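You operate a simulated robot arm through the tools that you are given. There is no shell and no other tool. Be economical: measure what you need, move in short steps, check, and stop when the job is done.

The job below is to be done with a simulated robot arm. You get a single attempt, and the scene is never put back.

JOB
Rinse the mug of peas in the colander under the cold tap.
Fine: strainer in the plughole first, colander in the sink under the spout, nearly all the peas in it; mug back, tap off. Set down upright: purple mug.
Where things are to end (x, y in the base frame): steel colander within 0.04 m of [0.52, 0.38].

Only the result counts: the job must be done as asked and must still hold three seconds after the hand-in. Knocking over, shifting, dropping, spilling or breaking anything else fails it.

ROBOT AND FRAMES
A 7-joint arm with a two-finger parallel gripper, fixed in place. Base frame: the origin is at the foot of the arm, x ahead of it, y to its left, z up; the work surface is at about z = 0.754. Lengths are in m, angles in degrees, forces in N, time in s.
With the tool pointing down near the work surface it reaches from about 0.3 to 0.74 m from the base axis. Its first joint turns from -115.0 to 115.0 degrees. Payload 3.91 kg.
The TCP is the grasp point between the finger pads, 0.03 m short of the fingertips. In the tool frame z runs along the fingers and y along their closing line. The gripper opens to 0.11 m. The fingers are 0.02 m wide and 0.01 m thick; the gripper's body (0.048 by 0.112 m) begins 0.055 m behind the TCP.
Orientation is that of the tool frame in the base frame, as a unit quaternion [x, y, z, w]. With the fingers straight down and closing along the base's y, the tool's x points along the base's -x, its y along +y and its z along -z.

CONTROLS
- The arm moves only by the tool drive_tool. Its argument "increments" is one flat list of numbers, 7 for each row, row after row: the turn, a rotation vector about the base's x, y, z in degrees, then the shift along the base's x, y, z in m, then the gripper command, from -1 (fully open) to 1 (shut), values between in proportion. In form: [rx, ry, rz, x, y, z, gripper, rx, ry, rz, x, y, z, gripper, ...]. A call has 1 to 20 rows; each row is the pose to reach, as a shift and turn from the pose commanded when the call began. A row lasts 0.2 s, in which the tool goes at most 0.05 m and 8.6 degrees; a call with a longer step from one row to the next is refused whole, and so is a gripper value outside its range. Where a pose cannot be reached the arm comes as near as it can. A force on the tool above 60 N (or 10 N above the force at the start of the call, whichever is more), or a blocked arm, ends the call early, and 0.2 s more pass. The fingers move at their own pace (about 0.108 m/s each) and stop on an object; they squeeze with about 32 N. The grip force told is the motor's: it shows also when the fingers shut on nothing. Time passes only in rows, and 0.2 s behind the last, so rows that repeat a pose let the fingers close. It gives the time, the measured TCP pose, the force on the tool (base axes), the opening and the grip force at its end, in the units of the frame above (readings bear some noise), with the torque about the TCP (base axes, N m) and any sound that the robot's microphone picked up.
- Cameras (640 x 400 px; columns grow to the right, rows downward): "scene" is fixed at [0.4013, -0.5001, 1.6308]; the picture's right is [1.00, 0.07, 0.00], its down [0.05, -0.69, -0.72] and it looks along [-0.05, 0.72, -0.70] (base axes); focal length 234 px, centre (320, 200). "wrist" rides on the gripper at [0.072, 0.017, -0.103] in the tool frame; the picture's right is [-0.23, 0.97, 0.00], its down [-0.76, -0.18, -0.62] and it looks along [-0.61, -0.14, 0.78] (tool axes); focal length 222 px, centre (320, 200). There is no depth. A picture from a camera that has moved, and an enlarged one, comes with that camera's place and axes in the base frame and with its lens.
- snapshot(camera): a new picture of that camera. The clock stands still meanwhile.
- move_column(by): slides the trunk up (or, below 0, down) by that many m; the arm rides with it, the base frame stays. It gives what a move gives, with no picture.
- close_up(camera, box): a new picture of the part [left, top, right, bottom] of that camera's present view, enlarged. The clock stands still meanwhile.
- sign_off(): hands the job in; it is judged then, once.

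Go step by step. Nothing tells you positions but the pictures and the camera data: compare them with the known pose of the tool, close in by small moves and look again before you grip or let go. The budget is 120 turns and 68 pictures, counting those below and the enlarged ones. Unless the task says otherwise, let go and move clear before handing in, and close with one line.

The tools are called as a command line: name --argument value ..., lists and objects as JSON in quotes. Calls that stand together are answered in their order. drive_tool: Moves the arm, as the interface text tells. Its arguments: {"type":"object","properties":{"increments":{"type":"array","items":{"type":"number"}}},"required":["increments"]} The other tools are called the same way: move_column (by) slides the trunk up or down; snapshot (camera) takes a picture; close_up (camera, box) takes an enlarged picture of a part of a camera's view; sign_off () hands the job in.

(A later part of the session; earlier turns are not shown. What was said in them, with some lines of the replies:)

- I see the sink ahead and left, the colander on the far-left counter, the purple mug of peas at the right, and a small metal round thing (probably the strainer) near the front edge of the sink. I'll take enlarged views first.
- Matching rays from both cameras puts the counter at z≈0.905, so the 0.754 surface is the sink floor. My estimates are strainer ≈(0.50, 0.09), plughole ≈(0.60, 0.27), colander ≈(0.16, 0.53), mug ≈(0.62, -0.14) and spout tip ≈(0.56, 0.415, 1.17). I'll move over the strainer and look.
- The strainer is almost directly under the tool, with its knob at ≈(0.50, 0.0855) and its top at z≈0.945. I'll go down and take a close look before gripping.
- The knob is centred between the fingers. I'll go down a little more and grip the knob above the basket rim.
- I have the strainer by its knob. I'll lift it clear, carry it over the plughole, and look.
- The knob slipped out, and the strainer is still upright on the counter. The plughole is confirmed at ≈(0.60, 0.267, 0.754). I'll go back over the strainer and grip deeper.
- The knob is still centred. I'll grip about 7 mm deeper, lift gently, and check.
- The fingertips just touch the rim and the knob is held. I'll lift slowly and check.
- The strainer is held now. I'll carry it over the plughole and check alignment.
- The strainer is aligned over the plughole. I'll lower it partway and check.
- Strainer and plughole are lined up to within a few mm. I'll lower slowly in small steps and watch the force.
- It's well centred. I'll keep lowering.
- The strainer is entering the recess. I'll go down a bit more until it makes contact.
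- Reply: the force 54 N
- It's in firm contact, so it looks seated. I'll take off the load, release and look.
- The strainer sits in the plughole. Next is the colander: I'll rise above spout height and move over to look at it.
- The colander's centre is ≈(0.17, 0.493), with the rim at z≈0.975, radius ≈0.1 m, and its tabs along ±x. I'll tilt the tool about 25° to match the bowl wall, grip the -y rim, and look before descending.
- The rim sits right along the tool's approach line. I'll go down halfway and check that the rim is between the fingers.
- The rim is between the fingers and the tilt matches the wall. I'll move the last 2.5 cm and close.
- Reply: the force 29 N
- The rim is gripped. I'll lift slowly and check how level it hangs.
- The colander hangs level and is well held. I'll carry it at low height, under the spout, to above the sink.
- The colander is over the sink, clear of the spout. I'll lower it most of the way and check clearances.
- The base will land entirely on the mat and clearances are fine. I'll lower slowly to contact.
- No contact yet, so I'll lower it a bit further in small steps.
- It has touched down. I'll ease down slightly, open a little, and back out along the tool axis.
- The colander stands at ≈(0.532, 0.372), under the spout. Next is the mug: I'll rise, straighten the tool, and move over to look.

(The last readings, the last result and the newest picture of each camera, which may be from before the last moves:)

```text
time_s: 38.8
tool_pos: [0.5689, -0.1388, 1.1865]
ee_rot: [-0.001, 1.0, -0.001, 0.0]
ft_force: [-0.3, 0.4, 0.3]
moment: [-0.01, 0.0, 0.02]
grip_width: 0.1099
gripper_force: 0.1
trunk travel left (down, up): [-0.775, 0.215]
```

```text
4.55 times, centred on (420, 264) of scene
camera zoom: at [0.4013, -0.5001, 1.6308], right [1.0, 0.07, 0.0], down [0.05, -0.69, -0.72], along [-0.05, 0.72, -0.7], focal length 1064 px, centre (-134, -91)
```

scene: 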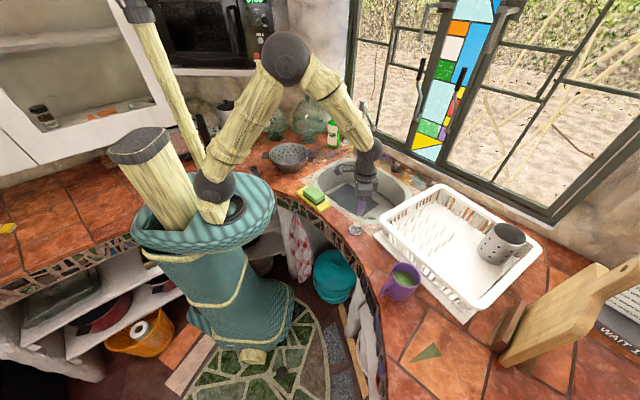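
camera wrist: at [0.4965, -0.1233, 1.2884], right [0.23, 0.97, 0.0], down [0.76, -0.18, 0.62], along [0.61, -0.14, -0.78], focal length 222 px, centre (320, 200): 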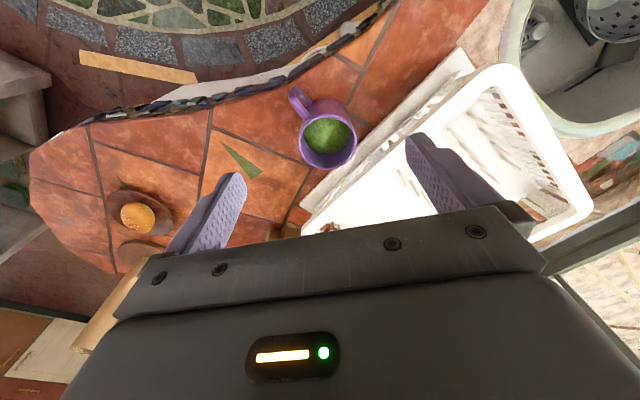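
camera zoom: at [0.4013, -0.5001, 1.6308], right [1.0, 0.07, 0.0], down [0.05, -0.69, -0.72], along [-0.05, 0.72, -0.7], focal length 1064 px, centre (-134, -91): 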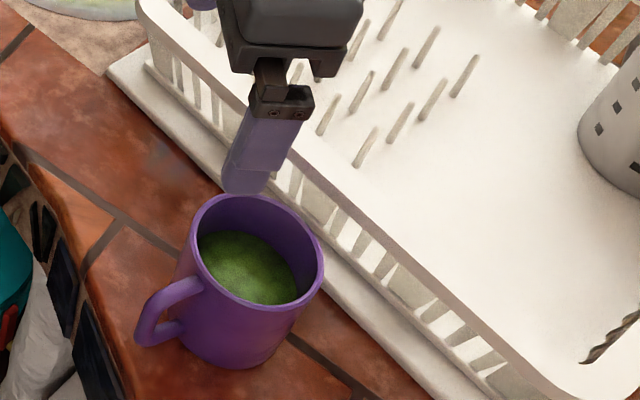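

The mug's centre is ≈(0.627, -0.142), with the rim at z≈0.99, diameter ≈0.083, and its handle toward the robot; the rack edge runs diagonally close by. I'll yaw the gripper 35° so the fingers go beside the mug parallel to the rack edge, then look.

drive_tool --increments '[0, 0, 7, 0.012, 0, -0.02, -1, 0, 0, 14, 0.024, -0.001, -0.04, -1, 0, 0, 21, 0.036, -0.002, -0.06, -1, 0, 0, 28, 0.048, -0.003, -0.08, -1, 0, 0, 35, 0.057, -0.003, -0.1, -1, 0, 0, 35, 0.057, -0.003, -0.1, -1]'

snapshot --camera "wrist"

close_up --camera "scene" --box '[350, 220, 490, 308]'

```text
time_s: 40.2
tool_pos: [0.6254, -0.1445, 1.0868]
ee_rot: [-0.301, 0.954, 0.0, 0.001]
ft_force: [0.1, 0.0, 0.3]
moment: [0.01, 0.03, 0.02]
grip_width: 0.1102
gripper_force: 0.1
trunk travel left (down, up): [-0.775, 0.215]
```

```text
28 pictures are left
camera wrist: at [0.5574, -0.171, 1.1884], right [-0.37, 0.93, 0.0], down [0.72, 0.29, 0.62], along [0.58, 0.23, -0.78], focal length 222 px, centre (320, 200)
```

wrist: 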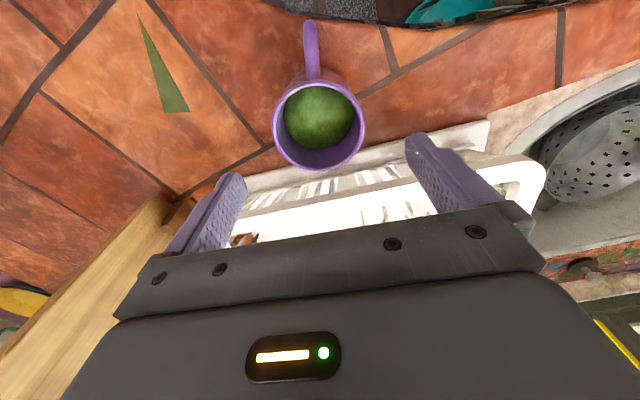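

```text
4.55 times, centred on (420, 264) of scene
camera zoom: at [0.4013, -0.5001, 1.6308], right [1.0, 0.07, 0.0], down [0.05, -0.69, -0.72], along [-0.05, 0.72, -0.7], focal length 1064 px, centre (-134, -91)
```

zoom: 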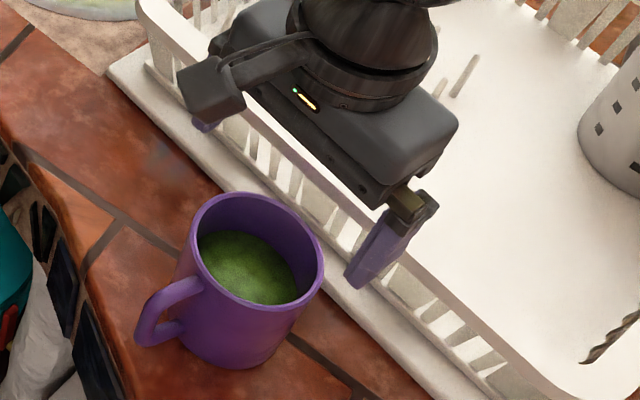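

The mug is centred under the tool and the handle faces the camera side. I'll descend around it and close.

drive_tool --increments '[0, 0, 0, -0.002, -0.001, -0.03, -1, 0, 0, 0, -0.002, -0.001, -0.06, -1, 0, 0, 0, -0.002, -0.001, -0.09, -1, 0, 0, 0, -0.002, -0.001, -0.115, -1, 0, 0, 0, -0.002, -0.001, -0.125, -1, 0, 0, 0, -0.002, -0.001, -0.125, -1]'

snapshot --camera "wrist"

```text
time_s: 41.6
tool_pos: [0.6252, -0.1446, 0.9603]
ee_rot: [-0.302, 0.953, 0.0, 0.0]
ft_force: [-0.7, -0.2, 0.2]
moment: [0.0, 0.0, 0.01]
grip_width: 0.1101
gripper_force: 0.1
trunk travel left (down, up): [-0.775, 0.215]
```

```text
26 pictures are left
camera wrist: at [0.5554, -0.172, 1.063], right [-0.37, 0.93, 0.0], down [0.73, 0.29, 0.62], along [0.58, 0.23, -0.78], focal length 222 px, centre (320, 200)
```

wrist: 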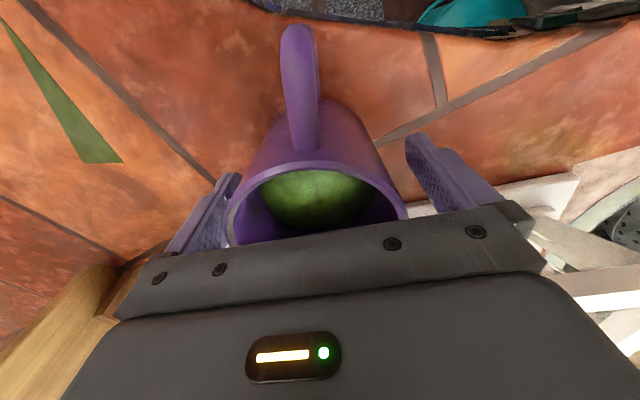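

The fingers straddle the mug, so I'll close and lift a little.

drive_tool --increments '[0, 0, 0, 0, 0, 0, -0.6, 0, 0, 0, 0, 0, 0, 0, 0, 0, 0, 0, 0, 0, 1, 0, 0, 0, 0, 0, 0, 1, 0, 0, 0, 0, 0, 0.008, 1, 0, 0, 0, 0, 0, 0.02, 1, 0, 0, 0, 0, 0, 0.035, 1]'

close_up --camera "scene" --box '[350, 220, 490, 308]'

```text
time_s: 43.2
tool_pos: [0.6241, -0.1442, 0.9952]
ee_rot: [-0.3, 0.954, -0.001, -0.001]
ft_force: [-0.3, 0.2, -4.2]
moment: [-0.02, -0.03, -0.02]
grip_width: 0.0839
gripper_force: 31.8
trunk travel left (down, up): [-0.775, 0.215]
```

```text
4.55 times, centred on (420, 264) of scene
camera zoom: at [0.4013, -0.5001, 1.6308], right [1.0, 0.07, 0.0], down [0.05, -0.69, -0.72], along [-0.05, 0.72, -0.7], focal length 1064 px, centre (-134, -91)
```

zoom: 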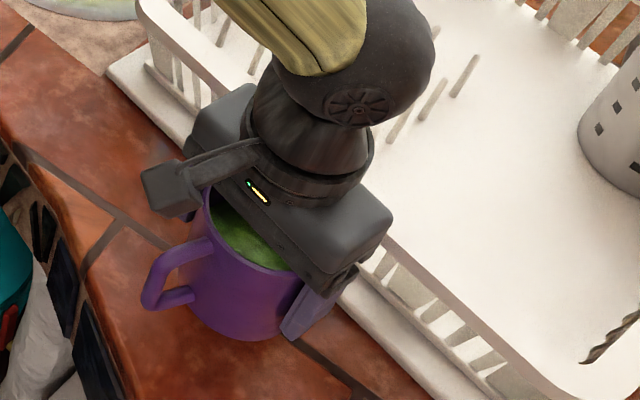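

The mug is held (rest pose TCP ≈(0.6245, -0.1445, 0.960), yaw 35°). I'll carry it upright around the rack to the near side of the sink, adding 30° of yaw.

drive_tool --increments '[0, 0, 0, 0, 0, 0.02, 1, 0, 0, 0, 0, 0, 0.045, 1, 0, 0, 0, -0.005, 0, 0.07, 1, 0, 0, 2, -0.015, 0.005, 0.09, 1, 0, 0, 4, -0.03, 0.02, 0.1, 1, 0, 0, 6, -0.045, 0.04, 0.105, 1, 0, 0, 8, -0.06, 0.065, 0.105, 1, 0, 0, 10, -0.072, 0.09, 0.105, 1, 0, 0, 13, -0.082, 0.115, 0.105, 1, 0, 0, 16, -0.092, 0.14, 0.105, 1, 0, 0, 19, -0.102, 0.168, 0.105, 1, 0, 0, 22, -0.11, 0.196, 0.105, 1, 0, 0, 25, -0.117, 0.224, 0.105, 1, 0, 0, 27, -0.122, 0.252, 0.105, 1, 0, 0, 29, -0.124, 0.28, 0.105, 1, 0, 0, 30, -0.124, 0.305, 0.105, 1, 0, 0, 30, -0.124, 0.325, 0.105, 1, 0, 0, 30, -0.124, 0.34, 0.105, 1, 0, 0, 30, -0.124, 0.344, 0.105, 1, 0, 0, 30, -0.124, 0.344, 0.105, 1]'

snapshot --camera "scene"

```text
time_s: 47.4
tool_pos: [0.5004, 0.2006, 1.1004]
ee_rot: [-0.537, 0.843, 0.0, 0.0]
ft_force: [0.1, -0.7, -3.6]
moment: [-0.02, -0.01, 0.0]
grip_width: 0.0835
gripper_force: 32.5
trunk travel left (down, up): [-0.775, 0.215]
```

```text
24 pictures are left
```

scene: 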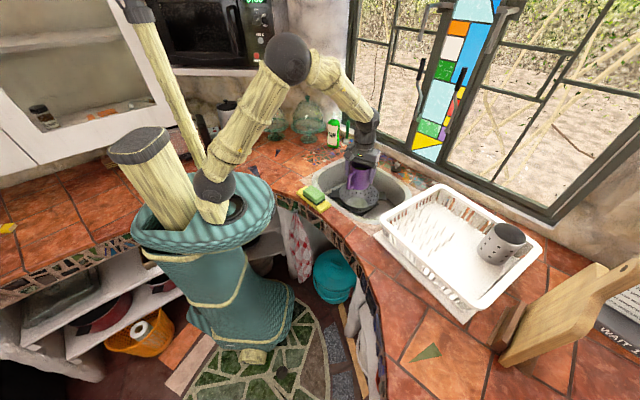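

The mug is upright with its contents intact. I'll tilt it 35° (below spilling) and move it near the colander, keeping the hand clear of the spout.

drive_tool --increments '[5.4, -2.5, 0, 0, 0, 0, 1, 10.9, -5, 0, 0, 0.005, 0, 1, 16.3, -7.6, 0, 0.001, 0.015, 0, 1, 21.7, -10.1, 0, 0.003, 0.035, 0, 1, 27.2, -12.6, 0, 0.006, 0.06, -0.01, 1, 31.7, -14.7, 0, 0.01, 0.085, -0.02, 1, 31.7, -14.7, 0, 0.014, 0.105, -0.03, 1, 31.7, -14.7, 0, 0.018, 0.12, -0.04, 1, 31.7, -14.7, 0, 0.02, 0.13, -0.04, 1, 31.7, -14.7, 0, 0.02, 0.13, -0.04, 1]'

snapshot --camera "wrist"

close_up --camera "scene" --box '[290, 90, 450, 190]'

```text
time_s: 49.6
tool_pos: [0.5197, 0.3303, 1.0594]
ee_rot: [-0.513, 0.804, 0.162, 0.252]
ft_force: [0.4, -0.1, -3.4]
moment: [-0.04, 0.01, 0.01]
grip_width: 0.0837
gripper_force: 31.8
trunk travel left (down, up): [-0.775, 0.215]
```

```text
23 pictures are left
camera wrist: at [0.4553, 0.2295, 1.1022], right [-0.8, 0.58, 0.13], down [0.28, 0.17, 0.95], along [0.53, 0.8, -0.29], focal length 222 px, centre (320, 200)
```

wrist: 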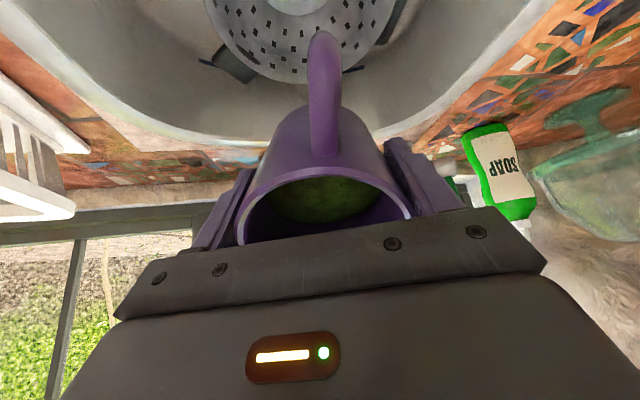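

```text
4.00 times, centred on (370, 140) of scene
camera zoom: at [0.4013, -0.5001, 1.6308], right [1.0, 0.07, 0.0], down [0.05, -0.69, -0.72], along [-0.05, 0.72, -0.7], focal length 936 px, centre (120, 440)
```

zoom: 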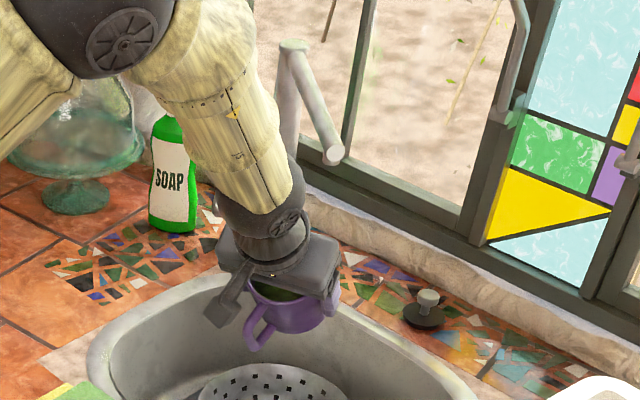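

Nothing has spilled. I'll bring the lip over the colander centre while tilting further, then check for pouring.

drive_tool --increments '[1, -0.4, 0, 0.005, 0.015, -0.005, 1, 2, -0.9, 0, 0.01, 0.03, -0.01, 1, 4.5, -2.1, 0, 0.015, 0.045, -0.015, 1, 7.2, -3.4, 0, 0.02, 0.06, -0.02, 1, 10.4, -4.8, 0, 0.02, 0.06, -0.02, 1, 13.6, -6.3, 0, 0.02, 0.06, -0.02, 1, 18.1, -8.4, 0, 0.02, 0.06, -0.02, 1, 22.7, -10.5, 0, 0.02, 0.06, -0.02, 1]'

snapshot --camera "wrist"

close_up --camera "scene" --box '[290, 110, 450, 210]'

```text
time_s: 51.4
tool_pos: [0.5406, 0.3902, 1.0405]
ee_rot: [-0.465, 0.73, 0.27, 0.421]
ft_force: [0.0, 0.4, -3.2]
moment: [-0.07, 0.03, -0.01]
grip_width: 0.0835
gripper_force: 32.5
trunk travel left (down, up): [-0.775, 0.215]
```

```text
21 pictures are left
camera wrist: at [0.4726, 0.2831, 1.0282], right [-0.84, 0.51, 0.2], down [0.1, -0.22, 0.97], along [0.54, 0.83, 0.13], focal length 222 px, centre (320, 200)
```

wrist: 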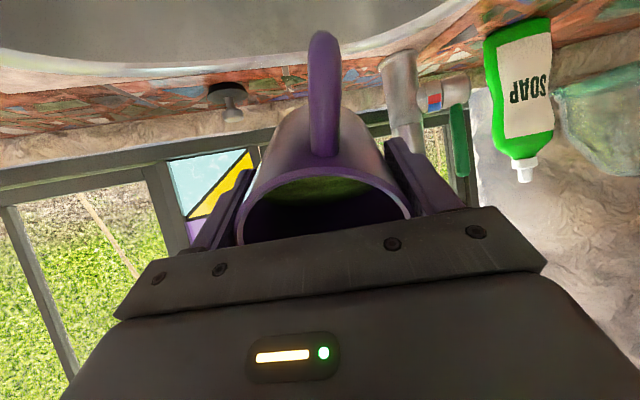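

```text
4.00 times, centred on (370, 160) of scene
camera zoom: at [0.4013, -0.5001, 1.6308], right [1.0, 0.07, 0.0], down [0.05, -0.69, -0.72], along [-0.05, 0.72, -0.7], focal length 936 px, centre (120, 360)
```

zoom: 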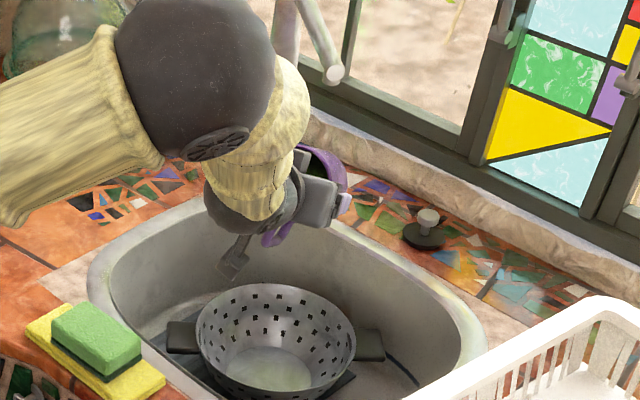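

No peas are out yet at 60°. I'll keep tilting slowly.

drive_tool --increments '[3.6, -1.7, 0, 0, 0, 0, 1, 7.2, -3.4, 0, 0, 0, 0, 1, 10.9, -5, 0, 0, 0, 0, 1, 14.5, -6.7, 0, 0, 0, 0, 1, 18.1, -8.4, 0, 0, 0, 0, 1, 18.1, -8.4, 0, 0, 0, 0, 1, 18.1, -8.4, 0, 0, 0, 0, 1]'

close_up --camera "scene" --box '[290, 110, 450, 210]'

```text
time_s: 53.0
tool_pos: [0.5408, 0.3891, 1.0421]
ee_rot: [-0.412, 0.647, 0.346, 0.541]
ft_force: [-0.1, -0.4, -3.8]
moment: [-0.09, -0.02, -0.01]
grip_width: 0.0835
gripper_force: 32.0
trunk travel left (down, up): [-0.775, 0.215]
```

```text
4.00 times, centred on (370, 160) of scene
camera zoom: at [0.4013, -0.5001, 1.6308], right [1.0, 0.07, 0.0], down [0.05, -0.69, -0.72], along [-0.05, 0.72, -0.7], focal length 936 px, centre (120, 360)
```

zoom: 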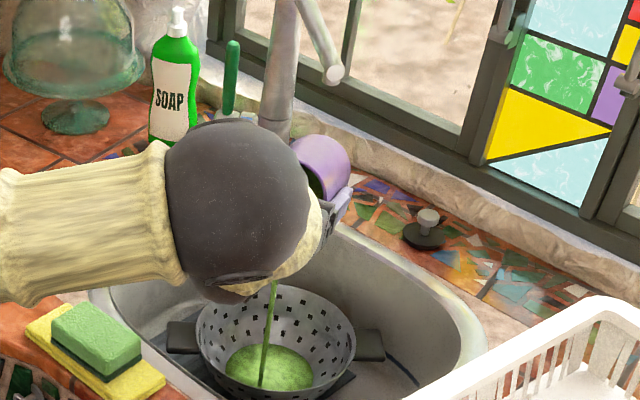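

The peas are streaming into the colander. I'll shift about 1.5 cm away from the near rim, hold, and look.

drive_tool --increments '[0, 0, 0, 0.003, 0.007, 0, 1, 0, 0, 0, 0.006, 0.014, 0, 1, 0, 0, 0, 0.006, 0.014, 0, 1, 0, 0, 0, 0.006, 0.014, 0, 1, 0, 0, 0, 0.006, 0.014, 0, 1, 0, 0, 0, 0.006, 0.014, 0, 1, 0, 0, 0, 0.006, 0.014, 0, 1, 0, 0, 0, 0.006, 0.014, 0, 1]'

close_up --camera "scene" --box '[290, 110, 450, 210]'

```text
time_s: 54.8
tool_pos: [0.5451, 0.404, 1.0413]
ee_rot: [-0.412, 0.646, 0.347, 0.541]
ft_force: [0.0, 0.2, -3.3]
moment: [-0.06, 0.04, -0.03]
grip_width: 0.0833
gripper_force: 31.9
trunk travel left (down, up): [-0.775, 0.215]
```

```text
4.00 times, centred on (370, 160) of scene
camera zoom: at [0.4013, -0.5001, 1.6308], right [1.0, 0.07, 0.0], down [0.05, -0.69, -0.72], along [-0.05, 0.72, -0.7], focal length 936 px, centre (120, 360)
```

zoom: 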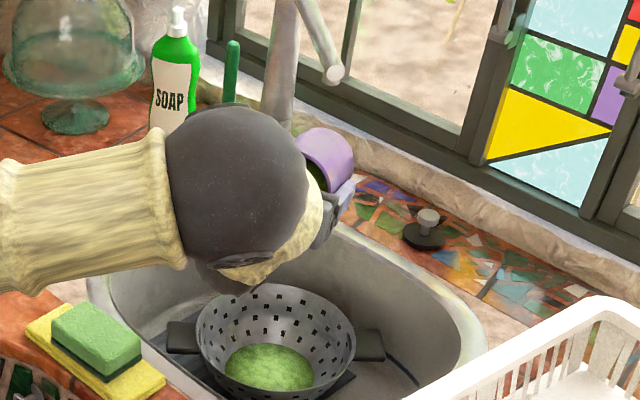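

The flow stopped at 80° with some peas left. I'll tilt on to 100°, raising slightly for forearm clearance.

drive_tool --increments '[3.6, -1.7, 0, -0.001, -0.003, 0.005, 1, 7.2, -3.4, 0, -0.002, -0.006, 0.01, 1, 10.9, -5, 0, -0.004, -0.009, 0.015, 1, 14.5, -6.7, 0, -0.006, -0.012, 0.02, 1, 18.1, -8.4, 0, -0.006, -0.012, 0.02, 1, 18.1, -8.4, 0, -0.006, -0.012, 0.02, 1, 18.1, -8.4, 0, -0.006, -0.012, 0.02, 1, 18.1, -8.4, 0, -0.006, -0.012, 0.02, 1, 18.1, -8.4, 0, -0.006, -0.012, 0.02, 1]'

close_up --camera "scene" --box '[290, 110, 450, 210]'

snapshot --camera "wrist"

```text
time_s: 56.8
tool_pos: [0.54, 0.392, 1.0601]
ee_rot: [-0.346, 0.544, 0.412, 0.644]
ft_force: [0.5, -0.7, -3.4]
moment: [-0.09, 0.02, 0.0]
grip_width: 0.0834
gripper_force: 32.1
trunk travel left (down, up): [-0.775, 0.215]
```

```text
4.00 times, centred on (370, 160) of scene
camera zoom: at [0.4013, -0.5001, 1.6308], right [1.0, 0.07, 0.0], down [0.05, -0.69, -0.72], along [-0.05, 0.72, -0.7], focal length 936 px, centre (120, 360)
```

zoom: 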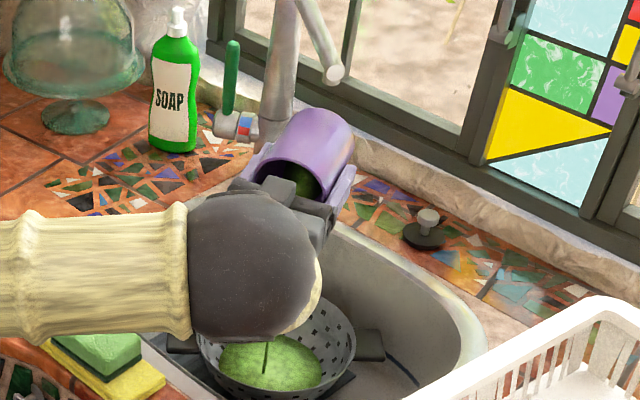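

```text
16 pictures are left
camera wrist: at [0.4872, 0.3179, 0.9701], right [-0.9, 0.37, 0.23], down [-0.15, -0.75, 0.64], along [0.41, 0.55, 0.73], focal length 222 px, centre (320, 200)
```

wrist: 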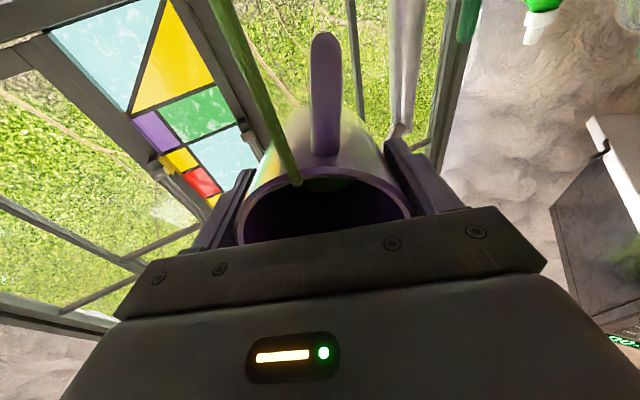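

It's still pouring in cleanly. I'll hold, then tilt to about 108° with another small raise.

drive_tool --increments '[0, 0, 0, 0, 0, 0, 1, 0, 0, 0, 0, 0, 0, 1, 0, 0, 0, 0, 0, 0, 1, 0, 0, 0, 0, 0, 0, 1, 0, 0, 0, 0, 0, 0, 1, 0, 0, 0, 0, 0, 0, 1, 2.4, -1.1, 0, -0.001, -0.002, 0.004, 1, 4.8, -2.2, 0, -0.002, -0.005, 0.008, 1, 7.2, -3.4, 0, -0.003, -0.007, 0.012, 1, 7.2, -3.4, 0, -0.003, -0.007, 0.012, 1, 7.2, -3.4, 0, -0.003, -0.007, 0.012, 1, 7.2, -3.4, 0, -0.003, -0.007, 0.012, 1, 7.2, -3.4, 0, -0.003, -0.007, 0.012, 1, 7.2, -3.4, 0, -0.003, -0.007, 0.012, 1]'

close_up --camera "scene" --box '[290, 110, 450, 210]'

```text
time_s: 59.8
tool_pos: [0.5362, 0.385, 1.0712]
ee_rot: [-0.317, 0.496, 0.436, 0.681]
ft_force: [0.4, 0.5, -2.8]
moment: [-0.1, 0.02, 0.03]
grip_width: 0.0832
gripper_force: 31.7
trunk travel left (down, up): [-0.775, 0.215]
```

```text
4.00 times, centred on (370, 160) of scene
camera zoom: at [0.4013, -0.5001, 1.6308], right [1.0, 0.07, 0.0], down [0.05, -0.69, -0.72], along [-0.05, 0.72, -0.7], focal length 936 px, centre (120, 360)
```

zoom: 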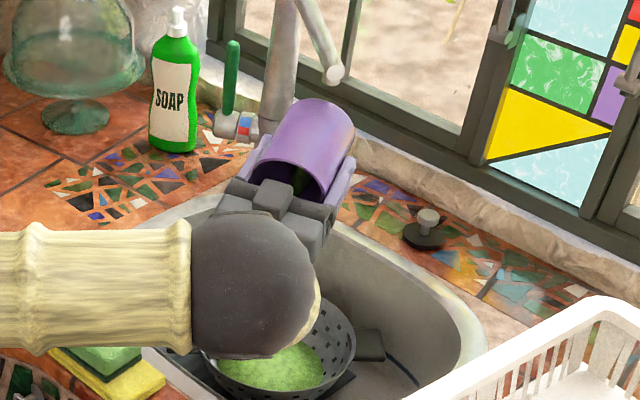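

A thin residue is left in the mug. I'll give it small shakes along the pour axis at this tilt and look inside the mug.

drive_tool --increments '[1.8, -0.8, 0, -0.004, -0.009, 0.002, 1, 1.8, -0.8, 0, 0.002, 0.004, 0.002, 1, 1.8, -0.8, 0, -0.006, -0.013, 0.002, 1, 1.8, -0.8, 0, 0.002, 0.004, 0.002, 1, 1.8, -0.8, 0, -0.006, -0.013, 0.002, 1, 1.8, -0.8, 0, 0.002, 0.004, 0.002, 1, 1.8, -0.8, 0, -0.006, -0.013, 0.002, 1, 1.8, -0.8, 0, 0.002, 0.004, 0.002, 1, 1.8, -0.8, 0, -0.006, -0.013, 0.002, 1, 1.8, -0.8, 0, 0.002, 0.004, 0.002, 1, 1.8, -0.8, 0, -0.004, -0.009, 0.002, 1, 1.8, -0.8, 0, -0.004, -0.009, 0.002, 1, 1.8, -0.8, 0, -0.004, -0.009, 0.002, 1, 1.8, -0.8, 0, -0.004, -0.009, 0.002, 1]'

close_up --camera "scene" --box '[320, 130, 400, 210]'

```text
time_s: 62.8
tool_pos: [0.5341, 0.3772, 1.0756]
ee_rot: [-0.309, 0.485, 0.441, 0.689]
ft_force: [-0.3, 1.0, -3.0]
moment: [-0.04, 0.02, 0.0]
grip_width: 0.0831
gripper_force: 32.6
trunk travel left (down, up): [-0.775, 0.215]
```

```text
5.00 times, centred on (360, 170) of scene
camera zoom: at [0.4013, -0.5001, 1.6308], right [1.0, 0.07, 0.0], down [0.05, -0.69, -0.72], along [-0.05, 0.72, -0.7], focal length 1170 px, centre (120, 350)
```

zoom: 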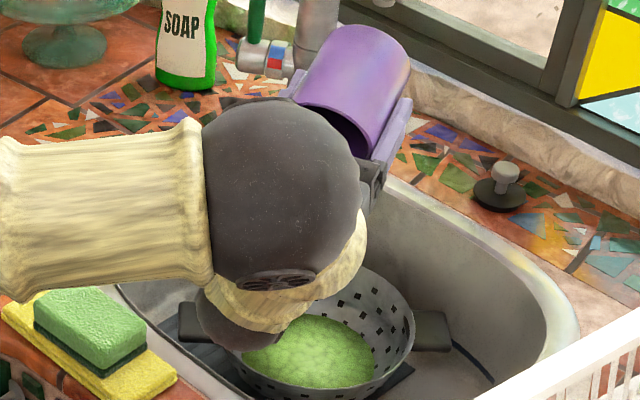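

close_up --camera "wrist" --box '[220, 130, 430, 250]'

```text
3.05 times, centred on (325, 190) of wrist
camera zoom: at [0.4876, 0.3174, 0.9709], right [-0.92, 0.34, 0.22], down [-0.19, -0.84, 0.51], along [0.35, 0.42, 0.84], focal length 677 px, centre (305, 230)
```

zoom: 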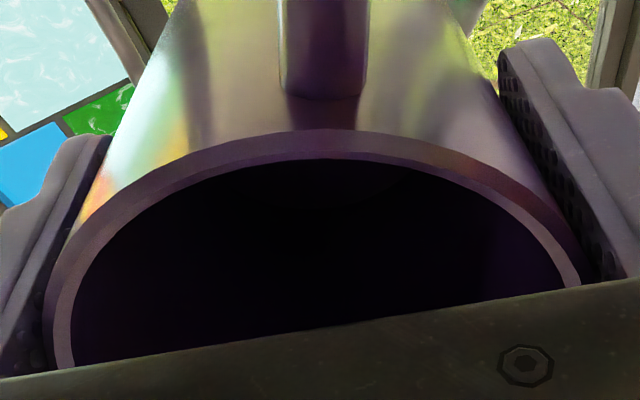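

The mug is empty. I'll back away from the spout while straightening it upright.

drive_tool --increments '[-6.2, 2.9, 0, -0.003, -0.012, 0.002, 1, -12.5, 5.8, 0, -0.007, -0.027, 0.004, 1, -18.7, 8.7, 0, -0.012, -0.045, 0.006, 1, -24.9, 11.5, 0, -0.017, -0.065, 0.008, 1, -31.2, 14.4, 0, -0.02, -0.085, 0.01, 1, -37.4, 17.3, 0, -0.023, -0.105, 0.012, 1, -43.6, 20.2, 0, -0.026, -0.125, 0.014, 1, -49.9, 23.1, 0, -0.029, -0.143, 0.016, 1, -56.1, 26, 0, -0.031, -0.158, 0.018, 1, -62.3, 28.9, 0, -0.033, -0.168, 0.02, 1, -68.5, 31.8, 0, -0.034, -0.175, 0.022, 1, -74.8, 34.6, 0, -0.034, -0.177, 0.024, 1, -81, 37.5, 0, -0.034, -0.177, 0.025, 1, -87.2, 40.4, 0, -0.034, -0.177, 0.025, 1, -93.5, 43.3, 0, -0.034, -0.177, 0.025, 1, -99.7, 46.2, 0, -0.034, -0.177, 0.025, 1, -99.7, 46.2, 0, -0.034, -0.177, 0.025, 1]'

snapshot --camera "scene"

```text
time_s: 66.4
tool_pos: [0.499, 0.1979, 1.1007]
ee_rot: [-0.538, 0.843, -0.001, -0.002]
ft_force: [1.0, -0.6, -2.4]
moment: [-0.02, -0.01, -0.04]
grip_width: 0.0831
gripper_force: 31.8
trunk travel left (down, up): [-0.775, 0.215]
```

```text
12 pictures are left
```

scene: 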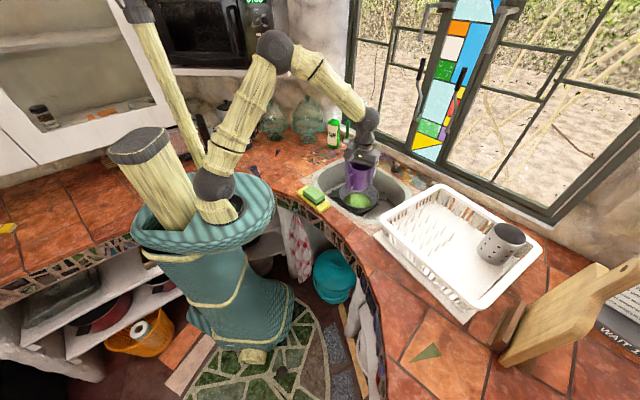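

Everything's in order, with the peas in the colander. I'll carry the mug back along the same path to its original spot.

drive_tool --increments '[0, 0, -2, 0, -0.02, 0, 1, 0, 0, -4, 0.002, -0.048, 0, 1, 0, 0, -7, 0.006, -0.078, 0, 1, 0, 0, -10, 0.012, -0.108, 0, 1, 0, 0, -13, 0.02, -0.138, 0, 1, 0, 0, -16, 0.029, -0.168, 0, 1, 0, 0, -19, 0.038, -0.198, 0, 1, 0, 0, -22, 0.048, -0.226, 0, 1, 0, 0, -24, 0.058, -0.253, 0, 1, 0, 0, -26, 0.071, -0.28, 0, 1, 0, 0, -28, 0.085, -0.305, 0, 1, 0, 0, -29, 0.1, -0.325, 0, 1, 0, 0, -30, 0.115, -0.338, -0.005, 1, 0, 0, -30, 0.1235, -0.3425, -0.02, 1, 0, 0, -30, 0.1255, -0.3425, -0.045, 1, 0, 0, -30, 0.1255, -0.3425, -0.075, 1, 0, 0, -30, 0.1255, -0.3425, -0.105, 1, 0, 0, -30, 0.1255, -0.3425, -0.125, 1, 0, 0, -30, 0.1255, -0.3425, -0.132, 1, 0, 0, -30, 0.1255, -0.3425, -0.134, 1]'

close_up --camera "scene" --box '[350, 220, 490, 308]'

```text
time_s: 70.6
tool_pos: [0.6246, -0.1431, 0.9661]
ee_rot: [-0.302, 0.953, 0.0, -0.001]
ft_force: [-0.3, 0.5, -2.4]
moment: [-0.03, -0.01, -0.03]
grip_width: 0.0825
gripper_force: 31.7
trunk travel left (down, up): [-0.775, 0.215]
```

```text
4.55 times, centred on (420, 264) of scene
camera zoom: at [0.4013, -0.5001, 1.6308], right [1.0, 0.07, 0.0], down [0.05, -0.69, -0.72], along [-0.05, 0.72, -0.7], focal length 1064 px, centre (-134, -91)
```

zoom: 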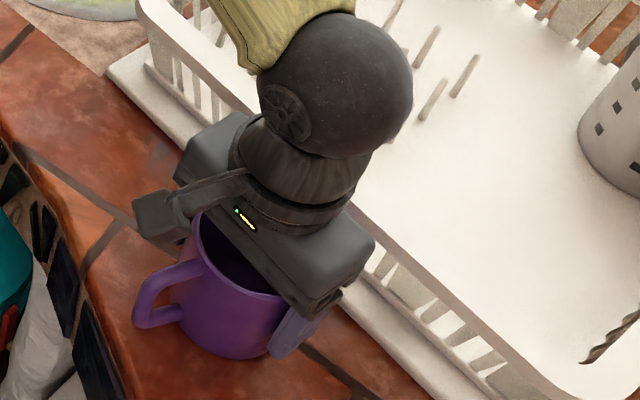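

The mug is empty and just above the counter. I'll lower it the last millimetres and check contact.

drive_tool --increments '[0, 0, 0, 0, 0, -0.003, 1, 0, 0, 0, 0, 0, -0.006, 1]'

```text
time_s: 71.2
tool_pos: [0.6257, -0.1448, 0.9615]
ee_rot: [-0.302, 0.953, -0.001, 0.0]
ft_force: [0.0, -1.1, 11.2]
moment: [0.3, 0.03, 0.12]
grip_width: 0.0828
gripper_force: 31.9
trunk travel left (down, up): [-0.775, 0.215]
```

It's touching the counter. I'll open slowly and rise straight up.

drive_tool --increments '[0, 0, 0, 0, 0, 0, -0.6, 0, 0, 0, 0, 0, 0, -1, 0, 0, 0, 0, 0, 0, -1, 0, 0, 0, 0, 0, 0.03, -1, 0, 0, 0, 0, 0, 0.07, -1, 0, 0, 0, 0, 0, 0.11, -1, 0, 0, 0, 0, 0, 0.15, -1, 0, 0, 0, 0, 0, 0.2, -1, 0, 0, -7, -0.01, 0.04, 0.24, -1, 0, 0, -14, -0.03, 0.08, 0.26, -1, 0, 0, -21, -0.05, 0.12, 0.26, -1, 0, 0, -28, -0.07, 0.16, 0.26, -1, 0, 0, -35, -0.09, 0.2, 0.26, -1]'

close_up --camera "scene" --box '[300, 90, 460, 310]'

close_up --camera "scene" --box '[320, 85, 380, 160]'

```text
refused: row 9 steps farther than a row can; nothing moved
```

```text
1.82 times, centred on (380, 200) of scene
camera zoom: at [0.4013, -0.5001, 1.6308], right [1.0, 0.07, 0.0], down [0.05, -0.69, -0.72], along [-0.05, 0.72, -0.7], focal length 425 px, centre (211, 200)
```

zoom: 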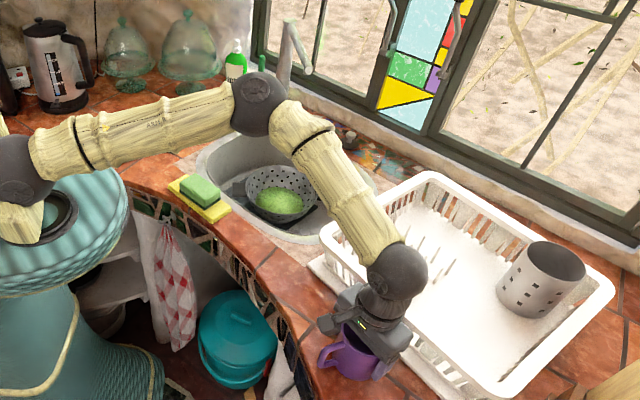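

```text
5.33 times, centred on (350, 122) of scene
camera zoom: at [0.4013, -0.5001, 1.6308], right [1.0, 0.07, 0.0], down [0.05, -0.69, -0.72], along [-0.05, 0.72, -0.7], focal length 1248 px, centre (160, 613)
```

zoom: 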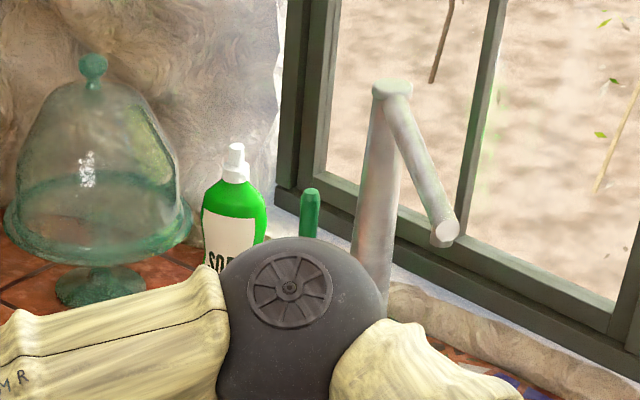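

Mistake in step size, so nothing moved. I'll open and rise straight up now.

drive_tool --increments '[0, 0, 0, 0, 0, 0, -0.6, 0, 0, 0, 0, 0, 0, -1, 0, 0, 0, 0, 0, 0, -1, 0, 0, 0, 0, 0, 0.02, -1, 0, 0, 0, 0, 0, 0.06, -1, 0, 0, 0, 0, 0, 0.1, -1, 0, 0, 0, 0, 0, 0.14, -1, 0, 0, 0, 0, 0, 0.18, -1, 0, 0, 0, 0, 0, 0.22, -1, 0, 0, 0, 0, 0, 0.24, -1]'

```text
time_s: 73.4
tool_pos: [0.6243, -0.1439, 1.2008]
ee_rot: [-0.302, 0.953, 0.001, -0.001]
ft_force: [-0.4, 0.2, -0.5]
moment: [-0.03, 0.03, 0.01]
grip_width: 0.1102
gripper_force: 0.1
trunk travel left (down, up): [-0.775, 0.215]
```

The mug is released. I'll move toward the tap's left side with the hand yawed so the camera faces the lever.

drive_tool --increments '[0, 0, 2.5, -0.015, 0.035, 0, 0.2, 0, 0, 5, -0.03, 0.07, 0, 0.2, 0, 0, 7.5, -0.045, 0.105, 0, 0.2, 0, 0, 10, -0.06, 0.14, 0, 0.2, 0, 0, 12.5, -0.075, 0.175, 0, 0.2, 0, 0, 15, -0.09, 0.21, 0, 0.2, 0, 0, 17.5, -0.105, 0.245, 0, 0.2, 0, 0, 20, -0.12, 0.28, 0, 0.2, 0, 0, 22.5, -0.135, 0.315, 0, 0.2, 0, 0, 25, -0.15, 0.35, 0, 0.2, 0, 0, 27.5, -0.165, 0.385, 0, 0.2, 0, 0, 30, -0.18, 0.42, -0.01, 0.2, 0, 0, 32.5, -0.195, 0.455, -0.02, 0.2, 0, 0, 35, -0.21, 0.49, -0.035, 0.2, 0, 0, 37, -0.224, 0.524, -0.05, 0.2, 0, 0, 37, -0.224, 0.524, -0.05, 0.2]'

snapshot --camera "wrist"

```text
time_s: 76.8
tool_pos: [0.4021, 0.3821, 1.1494]
ee_rot: [-0.589, 0.808, -0.001, -0.001]
ft_force: [-0.3, -0.5, 0.3]
moment: [0.0, 0.02, -0.01]
grip_width: 0.0437
gripper_force: 0.1
trunk travel left (down, up): [-0.775, 0.215]
```

```text
8 pictures are left
camera wrist: at [0.3625, 0.3172, 1.252], right [-0.86, 0.52, 0.0], down [0.4, 0.67, 0.62], along [0.32, 0.53, -0.78], focal length 222 px, centre (320, 200)
```

wrist: 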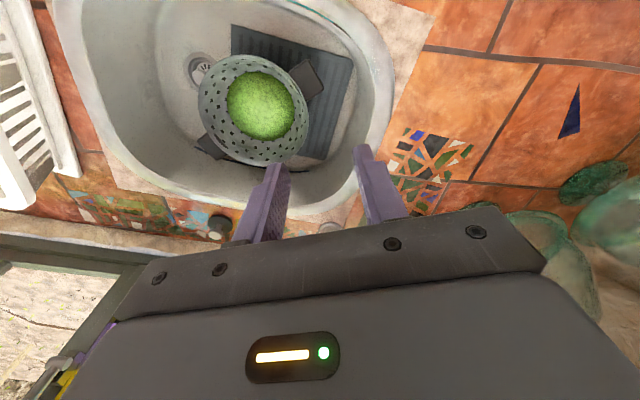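

The peas sit in the colander. I'll tilt the hand so the fingers point toward the tap, and look at the lever.

drive_tool --increments '[7.1, -2.3, 0, 0.002, 0.01, -0.005, 0.2, 14.2, -4.6, 0, 0.005, 0.025, -0.015, 0.2, 21.3, -6.9, 0, 0.008, 0.04, -0.025, 0.2, 28.4, -9.2, 0, 0.011, 0.055, -0.035, 0.2, 35.5, -11.5, 0, 0.014, 0.07, -0.045, 0.2, 42.6, -13.8, 0, 0.017, 0.085, -0.055, 0.2, 49.7, -16.1, 0, 0.02, 0.1, -0.065, 0.2, 57.1, -18.5, 0, 0.023, 0.118, -0.07, 0.2, 57.1, -18.5, 0, 0.023, 0.118, -0.07, 0.2]'

close_up --camera "wrist" --box '[160, 0, 480, 250]'

```text
time_s: 78.8
tool_pos: [0.422, 0.4999, 1.0817]
ee_rot: [-0.51, 0.7, 0.295, 0.405]
ft_force: [-0.4, -0.2, -0.2]
moment: [-0.02, 0.01, -0.02]
grip_width: 0.0438
gripper_force: 0.1
trunk travel left (down, up): [-0.775, 0.215]
```

```text
1.60 times, centred on (320, 125) of wrist
camera zoom: at [0.3689, 0.3849, 1.0683], right [-0.89, 0.41, 0.2], down [0.12, -0.21, 0.97], along [0.44, 0.89, 0.14], focal length 355 px, centre (320, 320)
```

zoom: 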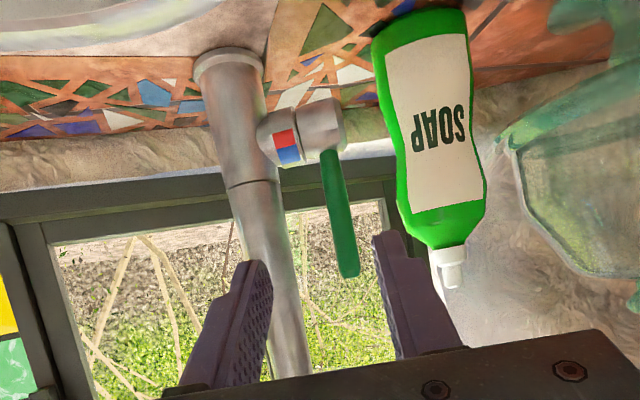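

The lever is a vertical green stick at ≈(0.467, 0.655), z 0.985–1.075, on a side stub. I'll approach until the fingers nearly straddle it, then check.

drive_tool --increments '[0, 0, 0, 0.006, 0.025, -0.004, 0.35, 0, 0, 0, 0.013, 0.05, -0.009, 0.35, 0, 0, 0, 0.02, 0.075, -0.014, 0.35, 0, 0, 0, 0.025, 0.093, -0.02, 0.35, 0, 0, 0, 0.025, 0.093, -0.02, 0.35]'

close_up --camera "wrist" --box '[220, 60, 420, 210]'

```text
time_s: 80.0
tool_pos: [0.4481, 0.5914, 1.0597]
ee_rot: [-0.51, 0.7, 0.294, 0.404]
ft_force: [0.2, -0.2, -0.4]
moment: [0.01, -0.03, 0.0]
grip_width: 0.0358
gripper_force: 0.0
trunk travel left (down, up): [-0.775, 0.215]
```

```text
2.67 times, centred on (320, 135) of wrist
camera zoom: at [0.3938, 0.4772, 1.048], right [-0.89, 0.41, 0.2], down [0.12, -0.2, 0.97], along [0.44, 0.89, 0.13], focal length 592 px, centre (320, 373)
```

zoom: 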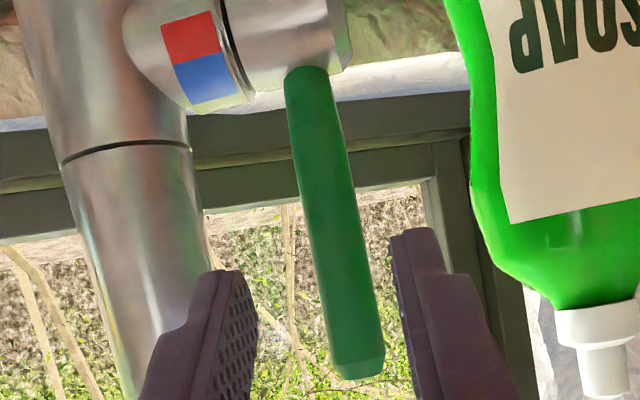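

The lever is centred between the fingers. I'll advance and grip it.

drive_tool --increments '[0, 0, 0, 0.006, 0.019, -0.003, 0.35, 0, 0, 0, 0.012, 0.038, -0.006, 0.35, 0, 0, 0, 0.0165, 0.0556, -0.008, 0.35, 0, 0, 0, 0.0165, 0.0556, -0.008, 1, 0, 0, 0, 0.0165, 0.0556, -0.008, 1, 0, 0, 0, 0.0165, 0.0556, -0.008, 1]'

```text
time_s: 81.4
tool_pos: [0.4641, 0.649, 1.0512]
ee_rot: [-0.51, 0.701, 0.293, 0.403]
ft_force: [-1.5, 2.2, -3.0]
moment: [0.4, -0.06, 0.04]
grip_width: 0.0166
gripper_force: 44.9
trunk travel left (down, up): [-0.775, 0.215]
```

The lever is gripped. I'll pull it gently toward the front by about 20° and watch the force and sound.

drive_tool --increments '[0, 0, 0, 0, -0.007, -0.0003, 1, 0, 0, 0, 0, -0.014, -0.0012, 1, 0, 0, 0, 0, -0.021, -0.003, 1, 0, 0, 0, 0, -0.027, -0.005, 1, 0, 0, 0, 0, -0.027, -0.005, 1]'

```text
time_s: 82.6
tool_pos: [0.4576, 0.6246, 1.0484]
ee_rot: [-0.512, 0.697, 0.296, 0.404]
ft_force: [-20.7, 17.3, 7.2]
moment: [1.37, 0.01, 0.61]
grip_width: 0.0166
gripper_force: 45.3
trunk travel left (down, up): [-0.775, 0.215]
```

The lever moves, and it swings along about (-0.3, -0.95). I'll follow that arc further and look for water.

drive_tool --increments '[0, 0, 0, -0.007, 0.001, 0, 1, 0, 0, 0, -0.01, -0.006, -0.004, 1, 0, 0, 0, -0.013, -0.014, -0.009, 1, 0, 0, 0, -0.0158, -0.0215, -0.014, 1, 0, 0, 0, -0.0158, -0.0215, -0.014, 1]'

close_up --camera "scene" --box '[300, 90, 430, 220]'

```text
time_s: 83.8
tool_pos: [0.4506, 0.5956, 1.0319]
ee_rot: [-0.509, 0.702, 0.292, 0.403]
ft_force: [-6.3, 9.0, 7.8]
moment: [1.07, -0.32, 0.16]
grip_width: 0.0162
gripper_force: 44.9
trunk travel left (down, up): [-0.775, 0.215]
```

```text
3.08 times, centred on (365, 155) of scene
camera zoom: at [0.4013, -0.5001, 1.6308], right [1.0, 0.07, 0.0], down [0.05, -0.69, -0.72], along [-0.05, 0.72, -0.7], focal length 720 px, centre (182, 338)
```

zoom: 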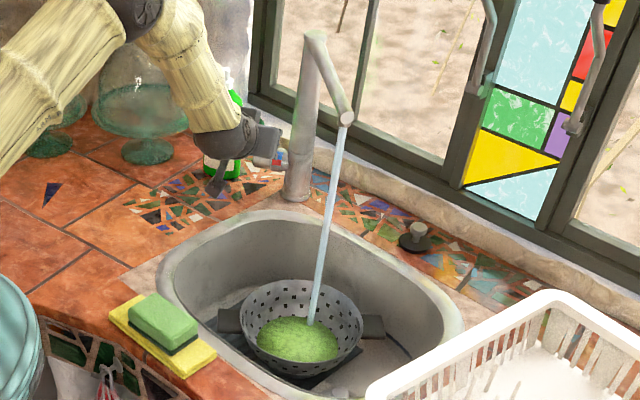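

Water is running into the colander on the peas, and it looks bluish, so cold. I'll let it rinse for about 5 seconds.

drive_tool --increments '[0, 0, 0, 0, 0, 0, 1, 0, 0, 0, 0, 0, 0, 1, 0, 0, 0, 0, 0, 0, 1, 0, 0, 0, 0, 0, 0, 1, 0, 0, 0, 0, 0, 0, 1, 0, 0, 0, 0, 0, 0, 1, 0, 0, 0, 0, 0, 0, 1, 0, 0, 0, 0, 0, 0, 1, 0, 0, 0, 0, 0, 0, 1, 0, 0, 0, 0, 0, 0, 1, 0, 0, 0, 0, 0, 0, 1, 0, 0, 0, 0, 0, 0, 1, 0, 0, 0, 0, 0, 0, 1, 0, 0, 0, 0, 0, 0, 1, 0, 0, 0, 0, 0, 0, 1, 0, 0, 0, 0, 0, 0, 1, 0, 0, 0, 0, 0, 0, 1, 0, 0, 0, 0, 0, 0, 1, 0, 0, 0, 0, 0, 0, 1, 0, 0, 0, 0, 0, 0, 1]'

close_up --camera "wrist" --box '[160, 50, 480, 250]'

```text
time_s: 88.0
tool_pos: [0.4498, 0.5953, 1.0327]
ee_rot: [-0.51, 0.701, 0.293, 0.403]
ft_force: [-4.1, -15.5, -7.3]
moment: [-1.55, 0.49, -0.01]
grip_width: 0.0164
gripper_force: 45.3
trunk travel left (down, up): [-0.775, 0.215]
```

```text
2.00 times, centred on (320, 150) of wrist
camera zoom: at [0.3948, 0.4821, 1.0206], right [-0.89, 0.41, 0.2], down [0.12, -0.2, 0.97], along [0.44, 0.89, 0.13], focal length 444 px, centre (320, 300)
```

zoom: 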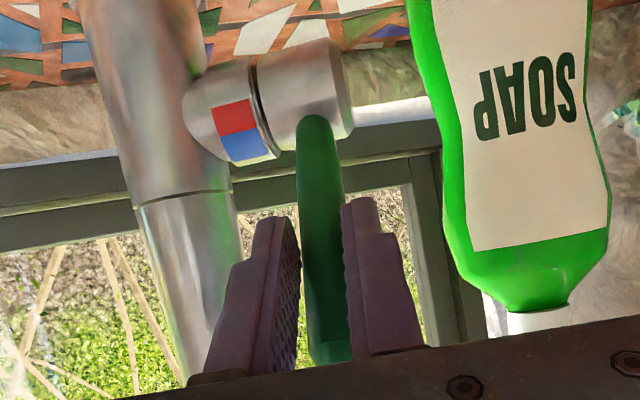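

The lever is in the blue sector and the peas have been rinsed. I'll push the lever back along its arc to the upright off position.

drive_tool --increments '[0, 0, 0, 0.0017, 0.0053, 0.0045, 1, 0, 0, 0, 0.0034, 0.0105, 0.0083, 1, 0, 0, 0, 0.0054, 0.0165, 0.0115, 1, 0, 0, 0, 0.0073, 0.0225, 0.014, 1, 0, 0, 0, 0.0095, 0.029, 0.0162, 1, 0, 0, 0, 0.0115, 0.0353, 0.0178, 1, 0, 0, 0, 0.0137, 0.042, 0.0187, 1, 0, 0, 0, 0.0158, 0.0485, 0.019, 1, 0, 0, 0, 0.017, 0.0525, 0.019, 1, 0, 0, 0, 0.017, 0.0525, 0.019, 1]'

close_up --camera "scene" --box '[300, 90, 430, 220]'

```text
time_s: 90.2
tool_pos: [0.4648, 0.6482, 1.0521]
ee_rot: [-0.51, 0.701, 0.293, 0.404]
ft_force: [-15.8, -21.3, -3.9]
moment: [-0.93, 0.41, 0.18]
grip_width: 0.0166
gripper_force: 45.1
trunk travel left (down, up): [-0.775, 0.215]
```

```text
3.08 times, centred on (365, 155) of scene
camera zoom: at [0.4013, -0.5001, 1.6308], right [1.0, 0.07, 0.0], down [0.05, -0.69, -0.72], along [-0.05, 0.72, -0.7], focal length 720 px, centre (182, 338)
```

zoom: 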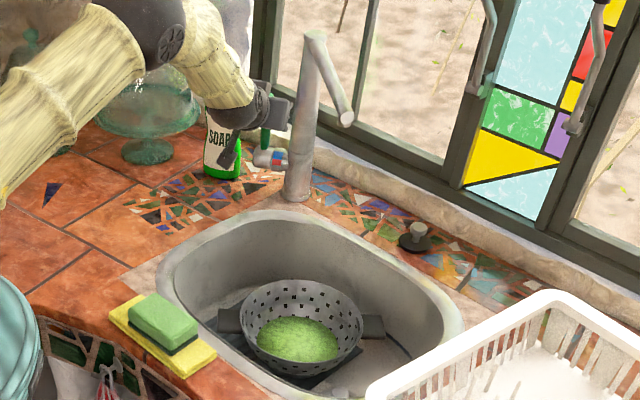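

The water is off. I'll relax, release the lever, and back out along the finger axis.

drive_tool --increments '[0, 0, 0, -0.0012, -0.004, 0, 1, 0, 0, 0, -0.0012, -0.004, 0, 0.5, 0, 0, 0, -0.0012, -0.004, 0, 0.35, 0, 0, 0, -0.0012, -0.004, 0, 0.35, 0, 0, 0, -0.007, -0.021, 0.005, 0.35, 0, 0, 0, -0.017, -0.05, 0.015, 0.35, 0, 0, 0, -0.028, -0.085, 0.03, 0.35, 0, 0, 0, -0.04, -0.12, 0.05, 0.35, 0, 0, 0, -0.055, -0.15, 0.075, 0.35, 0, 0, 0, -0.07, -0.18, 0.1, 0.35, 0, 0, 0, -0.085, -0.21, 0.125, 0.35]'

close_up --camera "scene" --box '[300, 90, 480, 310]'

close_up --camera "scene" --box '[310, 90, 430, 220]'

```text
time_s: 92.6
tool_pos: [0.3816, 0.4402, 1.1775]
ee_rot: [-0.51, 0.7, 0.294, 0.404]
ft_force: [-0.6, 0.2, 0.6]
moment: [0.01, -0.01, -0.01]
grip_width: 0.0357
gripper_force: 0.1
trunk travel left (down, up): [-0.775, 0.215]
```

```text
1.82 times, centred on (390, 200) of scene
camera zoom: at [0.4013, -0.5001, 1.6308], right [1.0, 0.07, 0.0], down [0.05, -0.69, -0.72], along [-0.05, 0.72, -0.7], focal length 425 px, centre (193, 200)
```

zoom: 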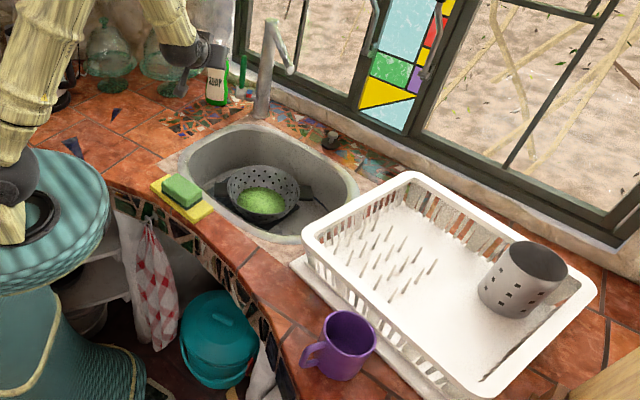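

```text
3.08 times, centred on (370, 155) of scene
camera zoom: at [0.4013, -0.5001, 1.6308], right [1.0, 0.07, 0.0], down [0.05, -0.69, -0.72], along [-0.05, 0.72, -0.7], focal length 720 px, centre (166, 338)
```

zoom: 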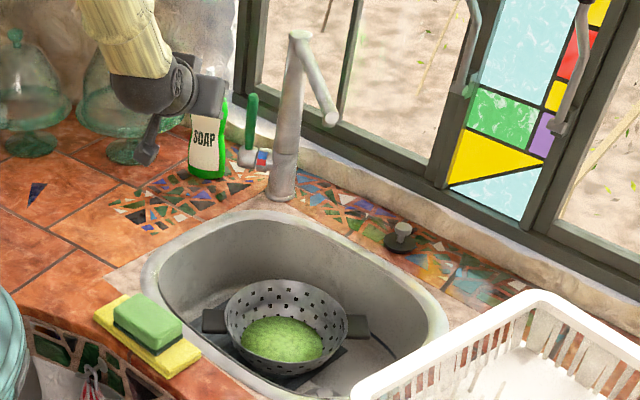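

The strainer is in the plughole. The colander of peas is at ≈(0.53, 0.37) under the spout, the tap is off with its lever upright, and the mug is upright in its old place. The gripper is clear, so I'm handing in.

sign_off

```text
The job is handed in.
```

I rinsed the peas under the cold tap and handed the job in: the strainer is in the plughole, the colander of peas is under the spout, the mug is back upright and the tap is off.
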